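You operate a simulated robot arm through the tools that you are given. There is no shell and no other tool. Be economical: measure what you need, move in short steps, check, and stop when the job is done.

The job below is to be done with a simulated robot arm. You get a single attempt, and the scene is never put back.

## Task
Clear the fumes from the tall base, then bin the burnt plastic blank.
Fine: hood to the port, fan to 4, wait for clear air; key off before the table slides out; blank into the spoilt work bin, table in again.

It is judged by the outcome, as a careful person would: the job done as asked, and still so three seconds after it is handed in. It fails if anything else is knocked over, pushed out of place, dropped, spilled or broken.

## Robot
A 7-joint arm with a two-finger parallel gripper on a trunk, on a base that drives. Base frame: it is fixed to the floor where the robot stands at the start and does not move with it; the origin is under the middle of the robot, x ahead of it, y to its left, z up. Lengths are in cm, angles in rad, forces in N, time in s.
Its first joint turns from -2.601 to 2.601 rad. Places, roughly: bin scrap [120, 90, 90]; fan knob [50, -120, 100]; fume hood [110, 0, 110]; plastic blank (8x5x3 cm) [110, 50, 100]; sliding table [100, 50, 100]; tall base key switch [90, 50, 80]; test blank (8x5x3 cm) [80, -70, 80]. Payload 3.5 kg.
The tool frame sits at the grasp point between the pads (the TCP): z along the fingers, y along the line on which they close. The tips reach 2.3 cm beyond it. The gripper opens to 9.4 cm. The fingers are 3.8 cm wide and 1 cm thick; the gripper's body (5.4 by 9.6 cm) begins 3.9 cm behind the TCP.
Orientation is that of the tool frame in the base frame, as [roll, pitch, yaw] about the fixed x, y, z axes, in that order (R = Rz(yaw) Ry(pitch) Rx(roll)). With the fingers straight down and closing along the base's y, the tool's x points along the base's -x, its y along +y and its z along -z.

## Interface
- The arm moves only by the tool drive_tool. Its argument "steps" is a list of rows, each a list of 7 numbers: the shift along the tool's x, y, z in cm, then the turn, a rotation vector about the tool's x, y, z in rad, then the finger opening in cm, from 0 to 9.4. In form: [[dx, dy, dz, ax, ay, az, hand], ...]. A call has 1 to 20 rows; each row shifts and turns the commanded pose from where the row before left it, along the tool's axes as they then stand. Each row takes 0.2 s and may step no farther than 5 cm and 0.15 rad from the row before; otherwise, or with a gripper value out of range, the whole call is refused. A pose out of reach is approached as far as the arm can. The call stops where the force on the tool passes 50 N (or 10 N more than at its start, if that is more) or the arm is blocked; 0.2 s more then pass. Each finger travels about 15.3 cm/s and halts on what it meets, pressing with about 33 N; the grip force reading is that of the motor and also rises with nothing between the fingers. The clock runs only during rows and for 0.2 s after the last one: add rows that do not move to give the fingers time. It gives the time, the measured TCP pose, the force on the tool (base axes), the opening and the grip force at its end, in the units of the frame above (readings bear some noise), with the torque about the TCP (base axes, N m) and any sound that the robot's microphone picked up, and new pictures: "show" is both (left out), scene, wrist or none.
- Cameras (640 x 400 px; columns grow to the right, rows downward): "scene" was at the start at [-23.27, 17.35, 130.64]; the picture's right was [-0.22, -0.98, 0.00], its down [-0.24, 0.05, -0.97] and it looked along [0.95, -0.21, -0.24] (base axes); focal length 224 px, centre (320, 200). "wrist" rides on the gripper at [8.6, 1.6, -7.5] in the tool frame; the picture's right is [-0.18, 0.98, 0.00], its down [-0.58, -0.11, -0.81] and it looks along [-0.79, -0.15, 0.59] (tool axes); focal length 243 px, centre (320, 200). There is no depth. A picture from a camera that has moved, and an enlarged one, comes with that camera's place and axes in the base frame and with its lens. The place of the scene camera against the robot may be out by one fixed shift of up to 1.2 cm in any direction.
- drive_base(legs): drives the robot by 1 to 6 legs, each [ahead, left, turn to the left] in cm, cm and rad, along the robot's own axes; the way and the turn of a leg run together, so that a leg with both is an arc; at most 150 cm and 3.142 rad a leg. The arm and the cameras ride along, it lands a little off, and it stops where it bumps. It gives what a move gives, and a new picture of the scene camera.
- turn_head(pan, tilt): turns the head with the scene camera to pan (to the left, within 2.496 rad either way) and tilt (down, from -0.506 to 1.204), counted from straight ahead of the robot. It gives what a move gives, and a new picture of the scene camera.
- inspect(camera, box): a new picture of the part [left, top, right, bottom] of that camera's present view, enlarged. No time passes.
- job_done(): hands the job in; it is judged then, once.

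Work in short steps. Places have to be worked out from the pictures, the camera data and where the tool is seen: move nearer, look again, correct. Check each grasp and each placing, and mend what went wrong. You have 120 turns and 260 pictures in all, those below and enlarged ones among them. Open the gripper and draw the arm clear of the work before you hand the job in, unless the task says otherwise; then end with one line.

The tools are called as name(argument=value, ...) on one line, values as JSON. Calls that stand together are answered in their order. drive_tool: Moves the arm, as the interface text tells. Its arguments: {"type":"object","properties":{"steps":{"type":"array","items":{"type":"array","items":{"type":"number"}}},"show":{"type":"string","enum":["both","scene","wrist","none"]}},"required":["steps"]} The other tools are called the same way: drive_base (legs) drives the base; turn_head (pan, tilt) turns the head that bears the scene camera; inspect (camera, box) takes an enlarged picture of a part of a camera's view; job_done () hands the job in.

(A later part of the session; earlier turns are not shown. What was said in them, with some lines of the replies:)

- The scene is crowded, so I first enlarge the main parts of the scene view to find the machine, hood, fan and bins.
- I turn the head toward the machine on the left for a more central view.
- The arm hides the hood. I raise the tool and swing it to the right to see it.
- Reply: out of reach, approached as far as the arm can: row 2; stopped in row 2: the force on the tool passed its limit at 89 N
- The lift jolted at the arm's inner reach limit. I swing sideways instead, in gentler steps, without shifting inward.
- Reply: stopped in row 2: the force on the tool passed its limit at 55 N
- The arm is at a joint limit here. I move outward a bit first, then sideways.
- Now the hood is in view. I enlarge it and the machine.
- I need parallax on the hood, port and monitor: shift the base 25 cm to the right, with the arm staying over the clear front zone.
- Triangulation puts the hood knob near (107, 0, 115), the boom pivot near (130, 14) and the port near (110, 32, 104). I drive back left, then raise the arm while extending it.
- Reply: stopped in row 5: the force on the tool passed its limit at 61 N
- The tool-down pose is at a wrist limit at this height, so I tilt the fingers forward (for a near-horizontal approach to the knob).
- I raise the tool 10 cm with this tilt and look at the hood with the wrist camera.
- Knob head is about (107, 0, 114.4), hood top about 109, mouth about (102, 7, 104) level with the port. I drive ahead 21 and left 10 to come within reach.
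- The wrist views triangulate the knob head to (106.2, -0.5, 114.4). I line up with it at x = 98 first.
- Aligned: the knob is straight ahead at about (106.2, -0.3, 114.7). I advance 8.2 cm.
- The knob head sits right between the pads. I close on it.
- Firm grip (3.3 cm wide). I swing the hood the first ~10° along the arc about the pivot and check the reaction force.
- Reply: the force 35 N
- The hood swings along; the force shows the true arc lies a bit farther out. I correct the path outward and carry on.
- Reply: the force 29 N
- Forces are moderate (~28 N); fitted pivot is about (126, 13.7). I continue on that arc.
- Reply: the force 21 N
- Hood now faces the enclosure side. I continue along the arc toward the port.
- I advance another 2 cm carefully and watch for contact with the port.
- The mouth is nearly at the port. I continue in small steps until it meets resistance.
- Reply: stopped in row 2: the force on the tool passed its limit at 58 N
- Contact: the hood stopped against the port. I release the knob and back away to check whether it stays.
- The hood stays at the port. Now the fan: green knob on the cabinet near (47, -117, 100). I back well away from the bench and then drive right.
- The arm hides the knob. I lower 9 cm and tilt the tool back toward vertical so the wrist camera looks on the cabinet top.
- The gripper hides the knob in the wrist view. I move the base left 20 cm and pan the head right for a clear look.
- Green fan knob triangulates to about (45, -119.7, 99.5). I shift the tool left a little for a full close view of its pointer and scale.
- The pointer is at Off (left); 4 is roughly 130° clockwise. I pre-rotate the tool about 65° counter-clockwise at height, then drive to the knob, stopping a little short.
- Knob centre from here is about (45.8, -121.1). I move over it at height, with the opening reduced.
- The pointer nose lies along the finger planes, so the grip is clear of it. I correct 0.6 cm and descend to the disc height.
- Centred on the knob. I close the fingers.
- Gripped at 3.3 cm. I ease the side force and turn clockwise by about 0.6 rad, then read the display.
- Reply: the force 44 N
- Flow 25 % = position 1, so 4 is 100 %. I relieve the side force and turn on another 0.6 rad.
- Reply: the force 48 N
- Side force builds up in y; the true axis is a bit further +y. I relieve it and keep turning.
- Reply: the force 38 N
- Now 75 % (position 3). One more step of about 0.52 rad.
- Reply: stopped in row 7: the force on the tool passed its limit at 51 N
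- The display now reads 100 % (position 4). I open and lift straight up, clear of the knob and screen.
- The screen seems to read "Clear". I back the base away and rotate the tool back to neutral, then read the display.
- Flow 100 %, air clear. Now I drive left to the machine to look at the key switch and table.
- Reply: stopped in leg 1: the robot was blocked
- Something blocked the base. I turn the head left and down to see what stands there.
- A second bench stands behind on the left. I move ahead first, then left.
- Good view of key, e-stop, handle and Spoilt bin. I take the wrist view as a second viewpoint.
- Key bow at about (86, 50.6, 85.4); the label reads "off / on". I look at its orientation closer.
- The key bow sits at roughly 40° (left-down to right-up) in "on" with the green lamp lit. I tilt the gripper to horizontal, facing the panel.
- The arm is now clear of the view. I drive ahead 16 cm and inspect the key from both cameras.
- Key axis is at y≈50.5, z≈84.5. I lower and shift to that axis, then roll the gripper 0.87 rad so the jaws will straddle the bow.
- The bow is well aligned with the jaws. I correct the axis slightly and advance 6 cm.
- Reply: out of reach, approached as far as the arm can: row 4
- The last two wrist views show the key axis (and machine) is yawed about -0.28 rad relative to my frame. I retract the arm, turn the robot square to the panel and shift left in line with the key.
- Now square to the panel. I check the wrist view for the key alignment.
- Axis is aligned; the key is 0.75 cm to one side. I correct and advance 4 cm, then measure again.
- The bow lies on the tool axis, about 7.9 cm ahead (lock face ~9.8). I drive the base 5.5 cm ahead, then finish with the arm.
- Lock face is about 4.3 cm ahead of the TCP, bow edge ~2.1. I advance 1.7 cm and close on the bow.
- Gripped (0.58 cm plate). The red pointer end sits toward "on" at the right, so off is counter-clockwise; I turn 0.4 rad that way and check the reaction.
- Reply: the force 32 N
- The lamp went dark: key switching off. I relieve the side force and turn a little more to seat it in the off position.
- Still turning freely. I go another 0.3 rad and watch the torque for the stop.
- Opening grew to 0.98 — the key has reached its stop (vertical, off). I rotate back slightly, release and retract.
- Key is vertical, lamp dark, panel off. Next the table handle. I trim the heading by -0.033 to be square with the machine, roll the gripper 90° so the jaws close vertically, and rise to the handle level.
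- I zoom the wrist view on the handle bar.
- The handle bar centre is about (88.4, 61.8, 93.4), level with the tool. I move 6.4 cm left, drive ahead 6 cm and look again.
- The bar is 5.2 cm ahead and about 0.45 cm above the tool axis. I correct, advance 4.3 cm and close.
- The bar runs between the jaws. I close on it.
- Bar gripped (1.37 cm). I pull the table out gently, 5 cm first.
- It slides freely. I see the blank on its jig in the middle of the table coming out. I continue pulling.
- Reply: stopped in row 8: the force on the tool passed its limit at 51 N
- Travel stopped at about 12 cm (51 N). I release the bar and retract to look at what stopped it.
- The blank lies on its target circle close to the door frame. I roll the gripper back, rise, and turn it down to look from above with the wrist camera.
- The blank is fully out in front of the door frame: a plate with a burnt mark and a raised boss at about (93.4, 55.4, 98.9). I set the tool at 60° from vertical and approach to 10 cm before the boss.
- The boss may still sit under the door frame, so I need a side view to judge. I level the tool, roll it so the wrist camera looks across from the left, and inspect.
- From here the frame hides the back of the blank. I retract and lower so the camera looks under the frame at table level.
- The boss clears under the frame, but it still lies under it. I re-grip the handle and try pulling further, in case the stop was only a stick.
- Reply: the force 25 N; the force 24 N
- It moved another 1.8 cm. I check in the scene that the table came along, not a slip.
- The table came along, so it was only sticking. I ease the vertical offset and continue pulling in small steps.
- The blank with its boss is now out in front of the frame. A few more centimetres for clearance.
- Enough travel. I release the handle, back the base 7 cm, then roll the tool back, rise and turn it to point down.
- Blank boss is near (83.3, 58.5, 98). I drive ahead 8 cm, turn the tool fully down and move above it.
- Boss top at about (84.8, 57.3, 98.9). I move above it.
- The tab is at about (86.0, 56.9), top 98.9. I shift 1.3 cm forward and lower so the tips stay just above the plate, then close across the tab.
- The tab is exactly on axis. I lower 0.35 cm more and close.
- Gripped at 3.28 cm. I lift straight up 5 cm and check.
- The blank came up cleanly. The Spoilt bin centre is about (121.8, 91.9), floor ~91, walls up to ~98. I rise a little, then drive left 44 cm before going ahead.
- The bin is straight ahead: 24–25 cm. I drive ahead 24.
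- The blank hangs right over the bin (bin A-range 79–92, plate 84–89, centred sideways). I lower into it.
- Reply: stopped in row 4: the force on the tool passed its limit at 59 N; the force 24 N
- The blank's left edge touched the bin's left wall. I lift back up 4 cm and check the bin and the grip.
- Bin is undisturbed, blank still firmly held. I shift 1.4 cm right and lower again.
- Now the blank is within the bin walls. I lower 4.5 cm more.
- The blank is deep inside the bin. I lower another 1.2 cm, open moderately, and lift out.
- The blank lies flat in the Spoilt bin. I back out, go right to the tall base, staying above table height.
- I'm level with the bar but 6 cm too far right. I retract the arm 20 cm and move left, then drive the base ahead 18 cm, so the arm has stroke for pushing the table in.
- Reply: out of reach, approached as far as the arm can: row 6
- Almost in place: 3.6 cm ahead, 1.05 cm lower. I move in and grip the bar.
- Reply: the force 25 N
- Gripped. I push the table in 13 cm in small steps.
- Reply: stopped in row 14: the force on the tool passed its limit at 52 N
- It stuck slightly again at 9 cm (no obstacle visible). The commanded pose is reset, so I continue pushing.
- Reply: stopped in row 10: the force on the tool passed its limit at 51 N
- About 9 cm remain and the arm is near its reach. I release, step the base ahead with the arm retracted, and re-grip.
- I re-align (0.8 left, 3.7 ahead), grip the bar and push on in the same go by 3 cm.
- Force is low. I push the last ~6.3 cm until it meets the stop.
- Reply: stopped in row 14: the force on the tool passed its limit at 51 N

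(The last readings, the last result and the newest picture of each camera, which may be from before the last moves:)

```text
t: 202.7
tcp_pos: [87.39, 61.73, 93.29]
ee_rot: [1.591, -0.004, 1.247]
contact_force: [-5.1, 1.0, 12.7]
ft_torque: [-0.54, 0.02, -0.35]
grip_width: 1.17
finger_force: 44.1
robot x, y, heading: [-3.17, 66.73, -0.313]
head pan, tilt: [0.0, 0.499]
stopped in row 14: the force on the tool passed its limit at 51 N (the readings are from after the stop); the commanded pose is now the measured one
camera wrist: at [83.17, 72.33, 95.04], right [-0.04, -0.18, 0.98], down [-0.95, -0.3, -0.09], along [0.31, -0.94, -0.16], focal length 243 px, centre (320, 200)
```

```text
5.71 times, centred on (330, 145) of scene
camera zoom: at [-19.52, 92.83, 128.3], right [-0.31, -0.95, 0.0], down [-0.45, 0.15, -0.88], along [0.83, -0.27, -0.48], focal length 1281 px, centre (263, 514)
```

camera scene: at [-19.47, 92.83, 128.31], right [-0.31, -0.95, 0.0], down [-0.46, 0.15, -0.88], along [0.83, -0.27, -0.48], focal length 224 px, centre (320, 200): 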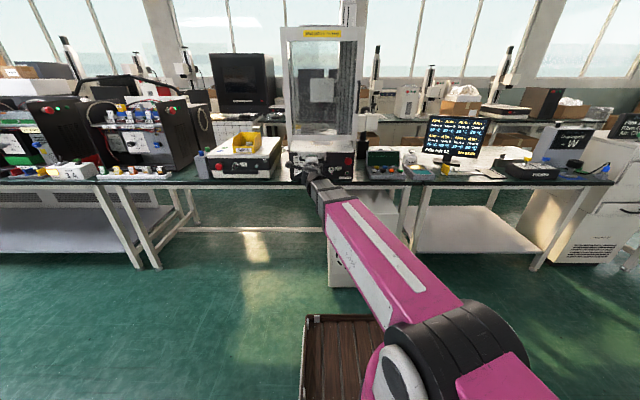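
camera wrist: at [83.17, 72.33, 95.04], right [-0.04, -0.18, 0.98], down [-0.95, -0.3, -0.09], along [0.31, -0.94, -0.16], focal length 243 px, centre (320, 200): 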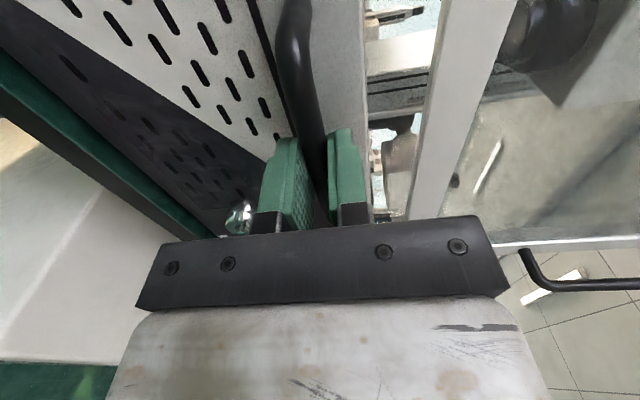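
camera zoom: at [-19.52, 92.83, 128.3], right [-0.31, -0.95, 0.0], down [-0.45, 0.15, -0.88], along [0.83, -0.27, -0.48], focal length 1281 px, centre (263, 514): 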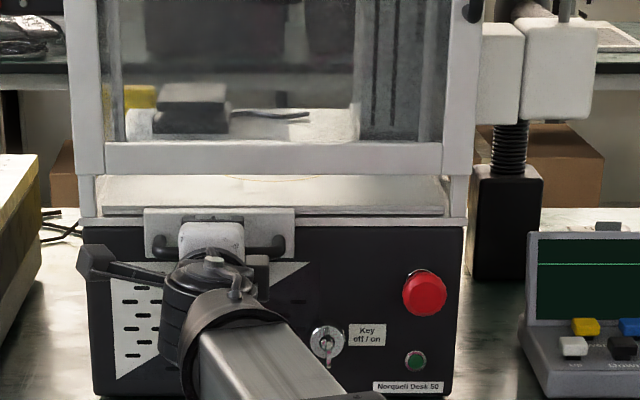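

The table is fully in, at its starting place, met by the stop. I release the bar and draw back.

drive_tool(steps=[[0, 0, 0, 0, 0, 0, 3], [0, 0, 0, 0, 0, 0, 4.5], [0, 0, 0, 0, 0, 0, 4.5], [0, 0, -1, 0, 0, 0, 4.5], [0, 0, -2, 0, 0, 0, 4.5], [0, 0, -2, 0, 0, 0, 4.5], [0, 0, -2, 0, 0, 0, 4.5], [0, 0, -2, 0, 0, 0, 4.5]], show="none")

drive_base(legs=[[-20, 0, 0]])

inspect(camera="scene", box=[200, 80, 400, 200])

turn_head(pan=-0.7, tilt=0.3)

inspect(camera="scene", box=[280, 100, 460, 220])

```text
t: 204.5
tcp_pos: [78.87, 64.61, 93.37]
ee_rot: [1.594, -0.005, 1.246]
contact_force: [0.3, 0.3, 0.3]
ft_torque: [-0.01, 0.03, -0.03]
grip_width: 4.5
finger_force: 0.0
robot x, y, heading: [-3.45, 66.95, -0.319]
head pan, tilt: [0.0, 0.499]
```

```text
t: 206.1
tcp_pos: [59.65, 70.85, 93.18]
ee_rot: [1.593, -0.005, 1.247]
contact_force: [0.3, 0.3, -0.9]
ft_torque: [0.05, 0.0, -0.03]
grip_width: 4.51
finger_force: 0.2
robot x, y, heading: [-22.36, 73.25, -0.32]
head pan, tilt: [0.0, 0.499]
camera scene: at [-38.65, 99.12, 128.31], right [-0.31, -0.95, 0.0], down [-0.45, 0.15, -0.88], along [0.83, -0.27, -0.48], focal length 224 px, centre (320, 200)
```

scene: 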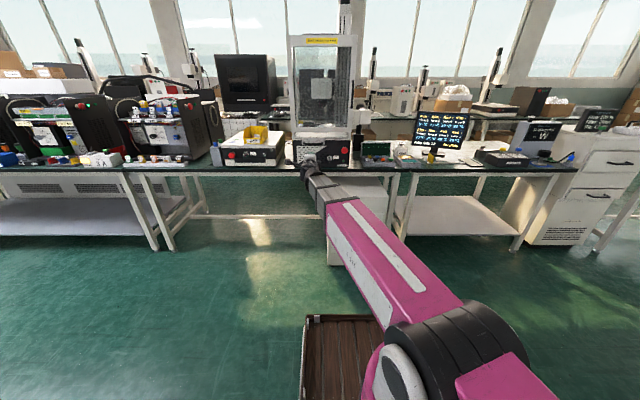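

```text
3.20 times, centred on (300, 140) of scene
camera zoom: at [-38.65, 99.12, 128.31], right [-0.31, -0.95, 0.0], down [-0.45, 0.15, -0.88], along [0.83, -0.27, -0.48], focal length 717 px, centre (384, 392)
```

zoom: 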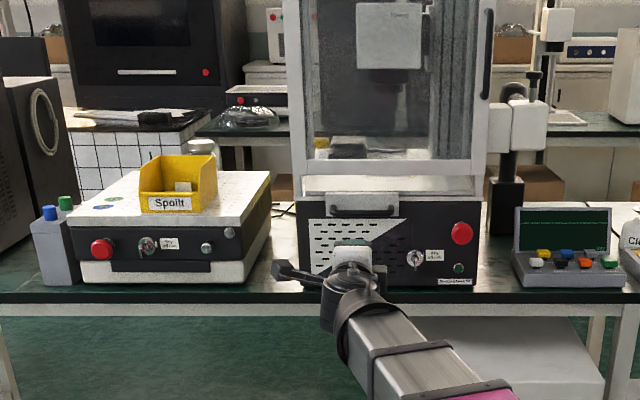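

```text
t: 207.2
tcp_pos: [59.74, 70.79, 93.27]
ee_rot: [1.594, -0.005, 1.248]
contact_force: [0.5, 0.0, -0.9]
ft_torque: [0.01, 0.0, 0.0]
grip_width: 4.51
finger_force: 0.1
robot x, y, heading: [-22.06, 72.96, -0.314]
head pan, tilt: [-0.7, 0.3]
camera scene: at [-42.37, 94.02, 130.14], right [-0.85, -0.53, 0.0], down [-0.16, 0.25, -0.96], along [0.5, -0.81, -0.3], focal length 224 px, centre (320, 200)
```

scene: 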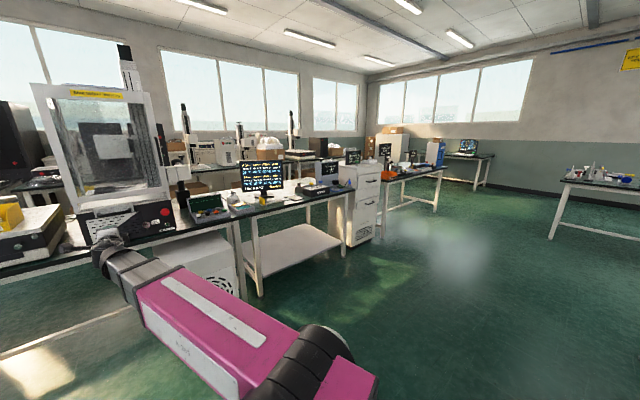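

```text
3.33 times, centred on (370, 160) of scene
camera zoom: at [-42.37, 94.02, 130.14], right [-0.85, -0.53, 0.0], down [-0.16, 0.25, -0.96], along [0.5, -0.81, -0.3], focal length 747 px, centre (153, 333)
```

zoom: 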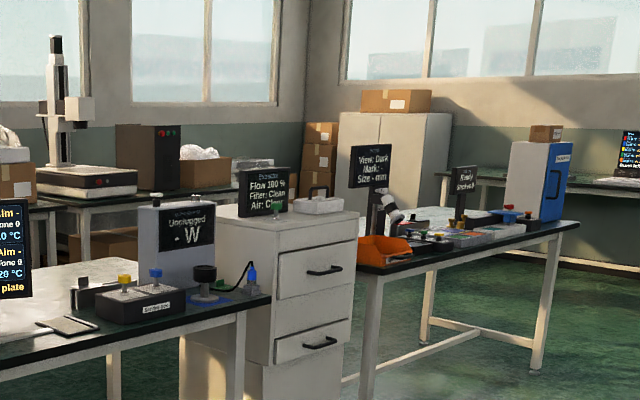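

Everything checks out: hood at the port, flow 100 % with clear air, key off, blank in the Spoilt bin and table in. The gripper is open and the arm is clear, so I hand in.

job_done()

```text
The job is handed in.
```

The job is done: the fumes are cleared (hood at the port, fan at 4, display reading "Air: Clear"), the key is off, the burnt blank is in the Spoilt bin, and the table is back in.
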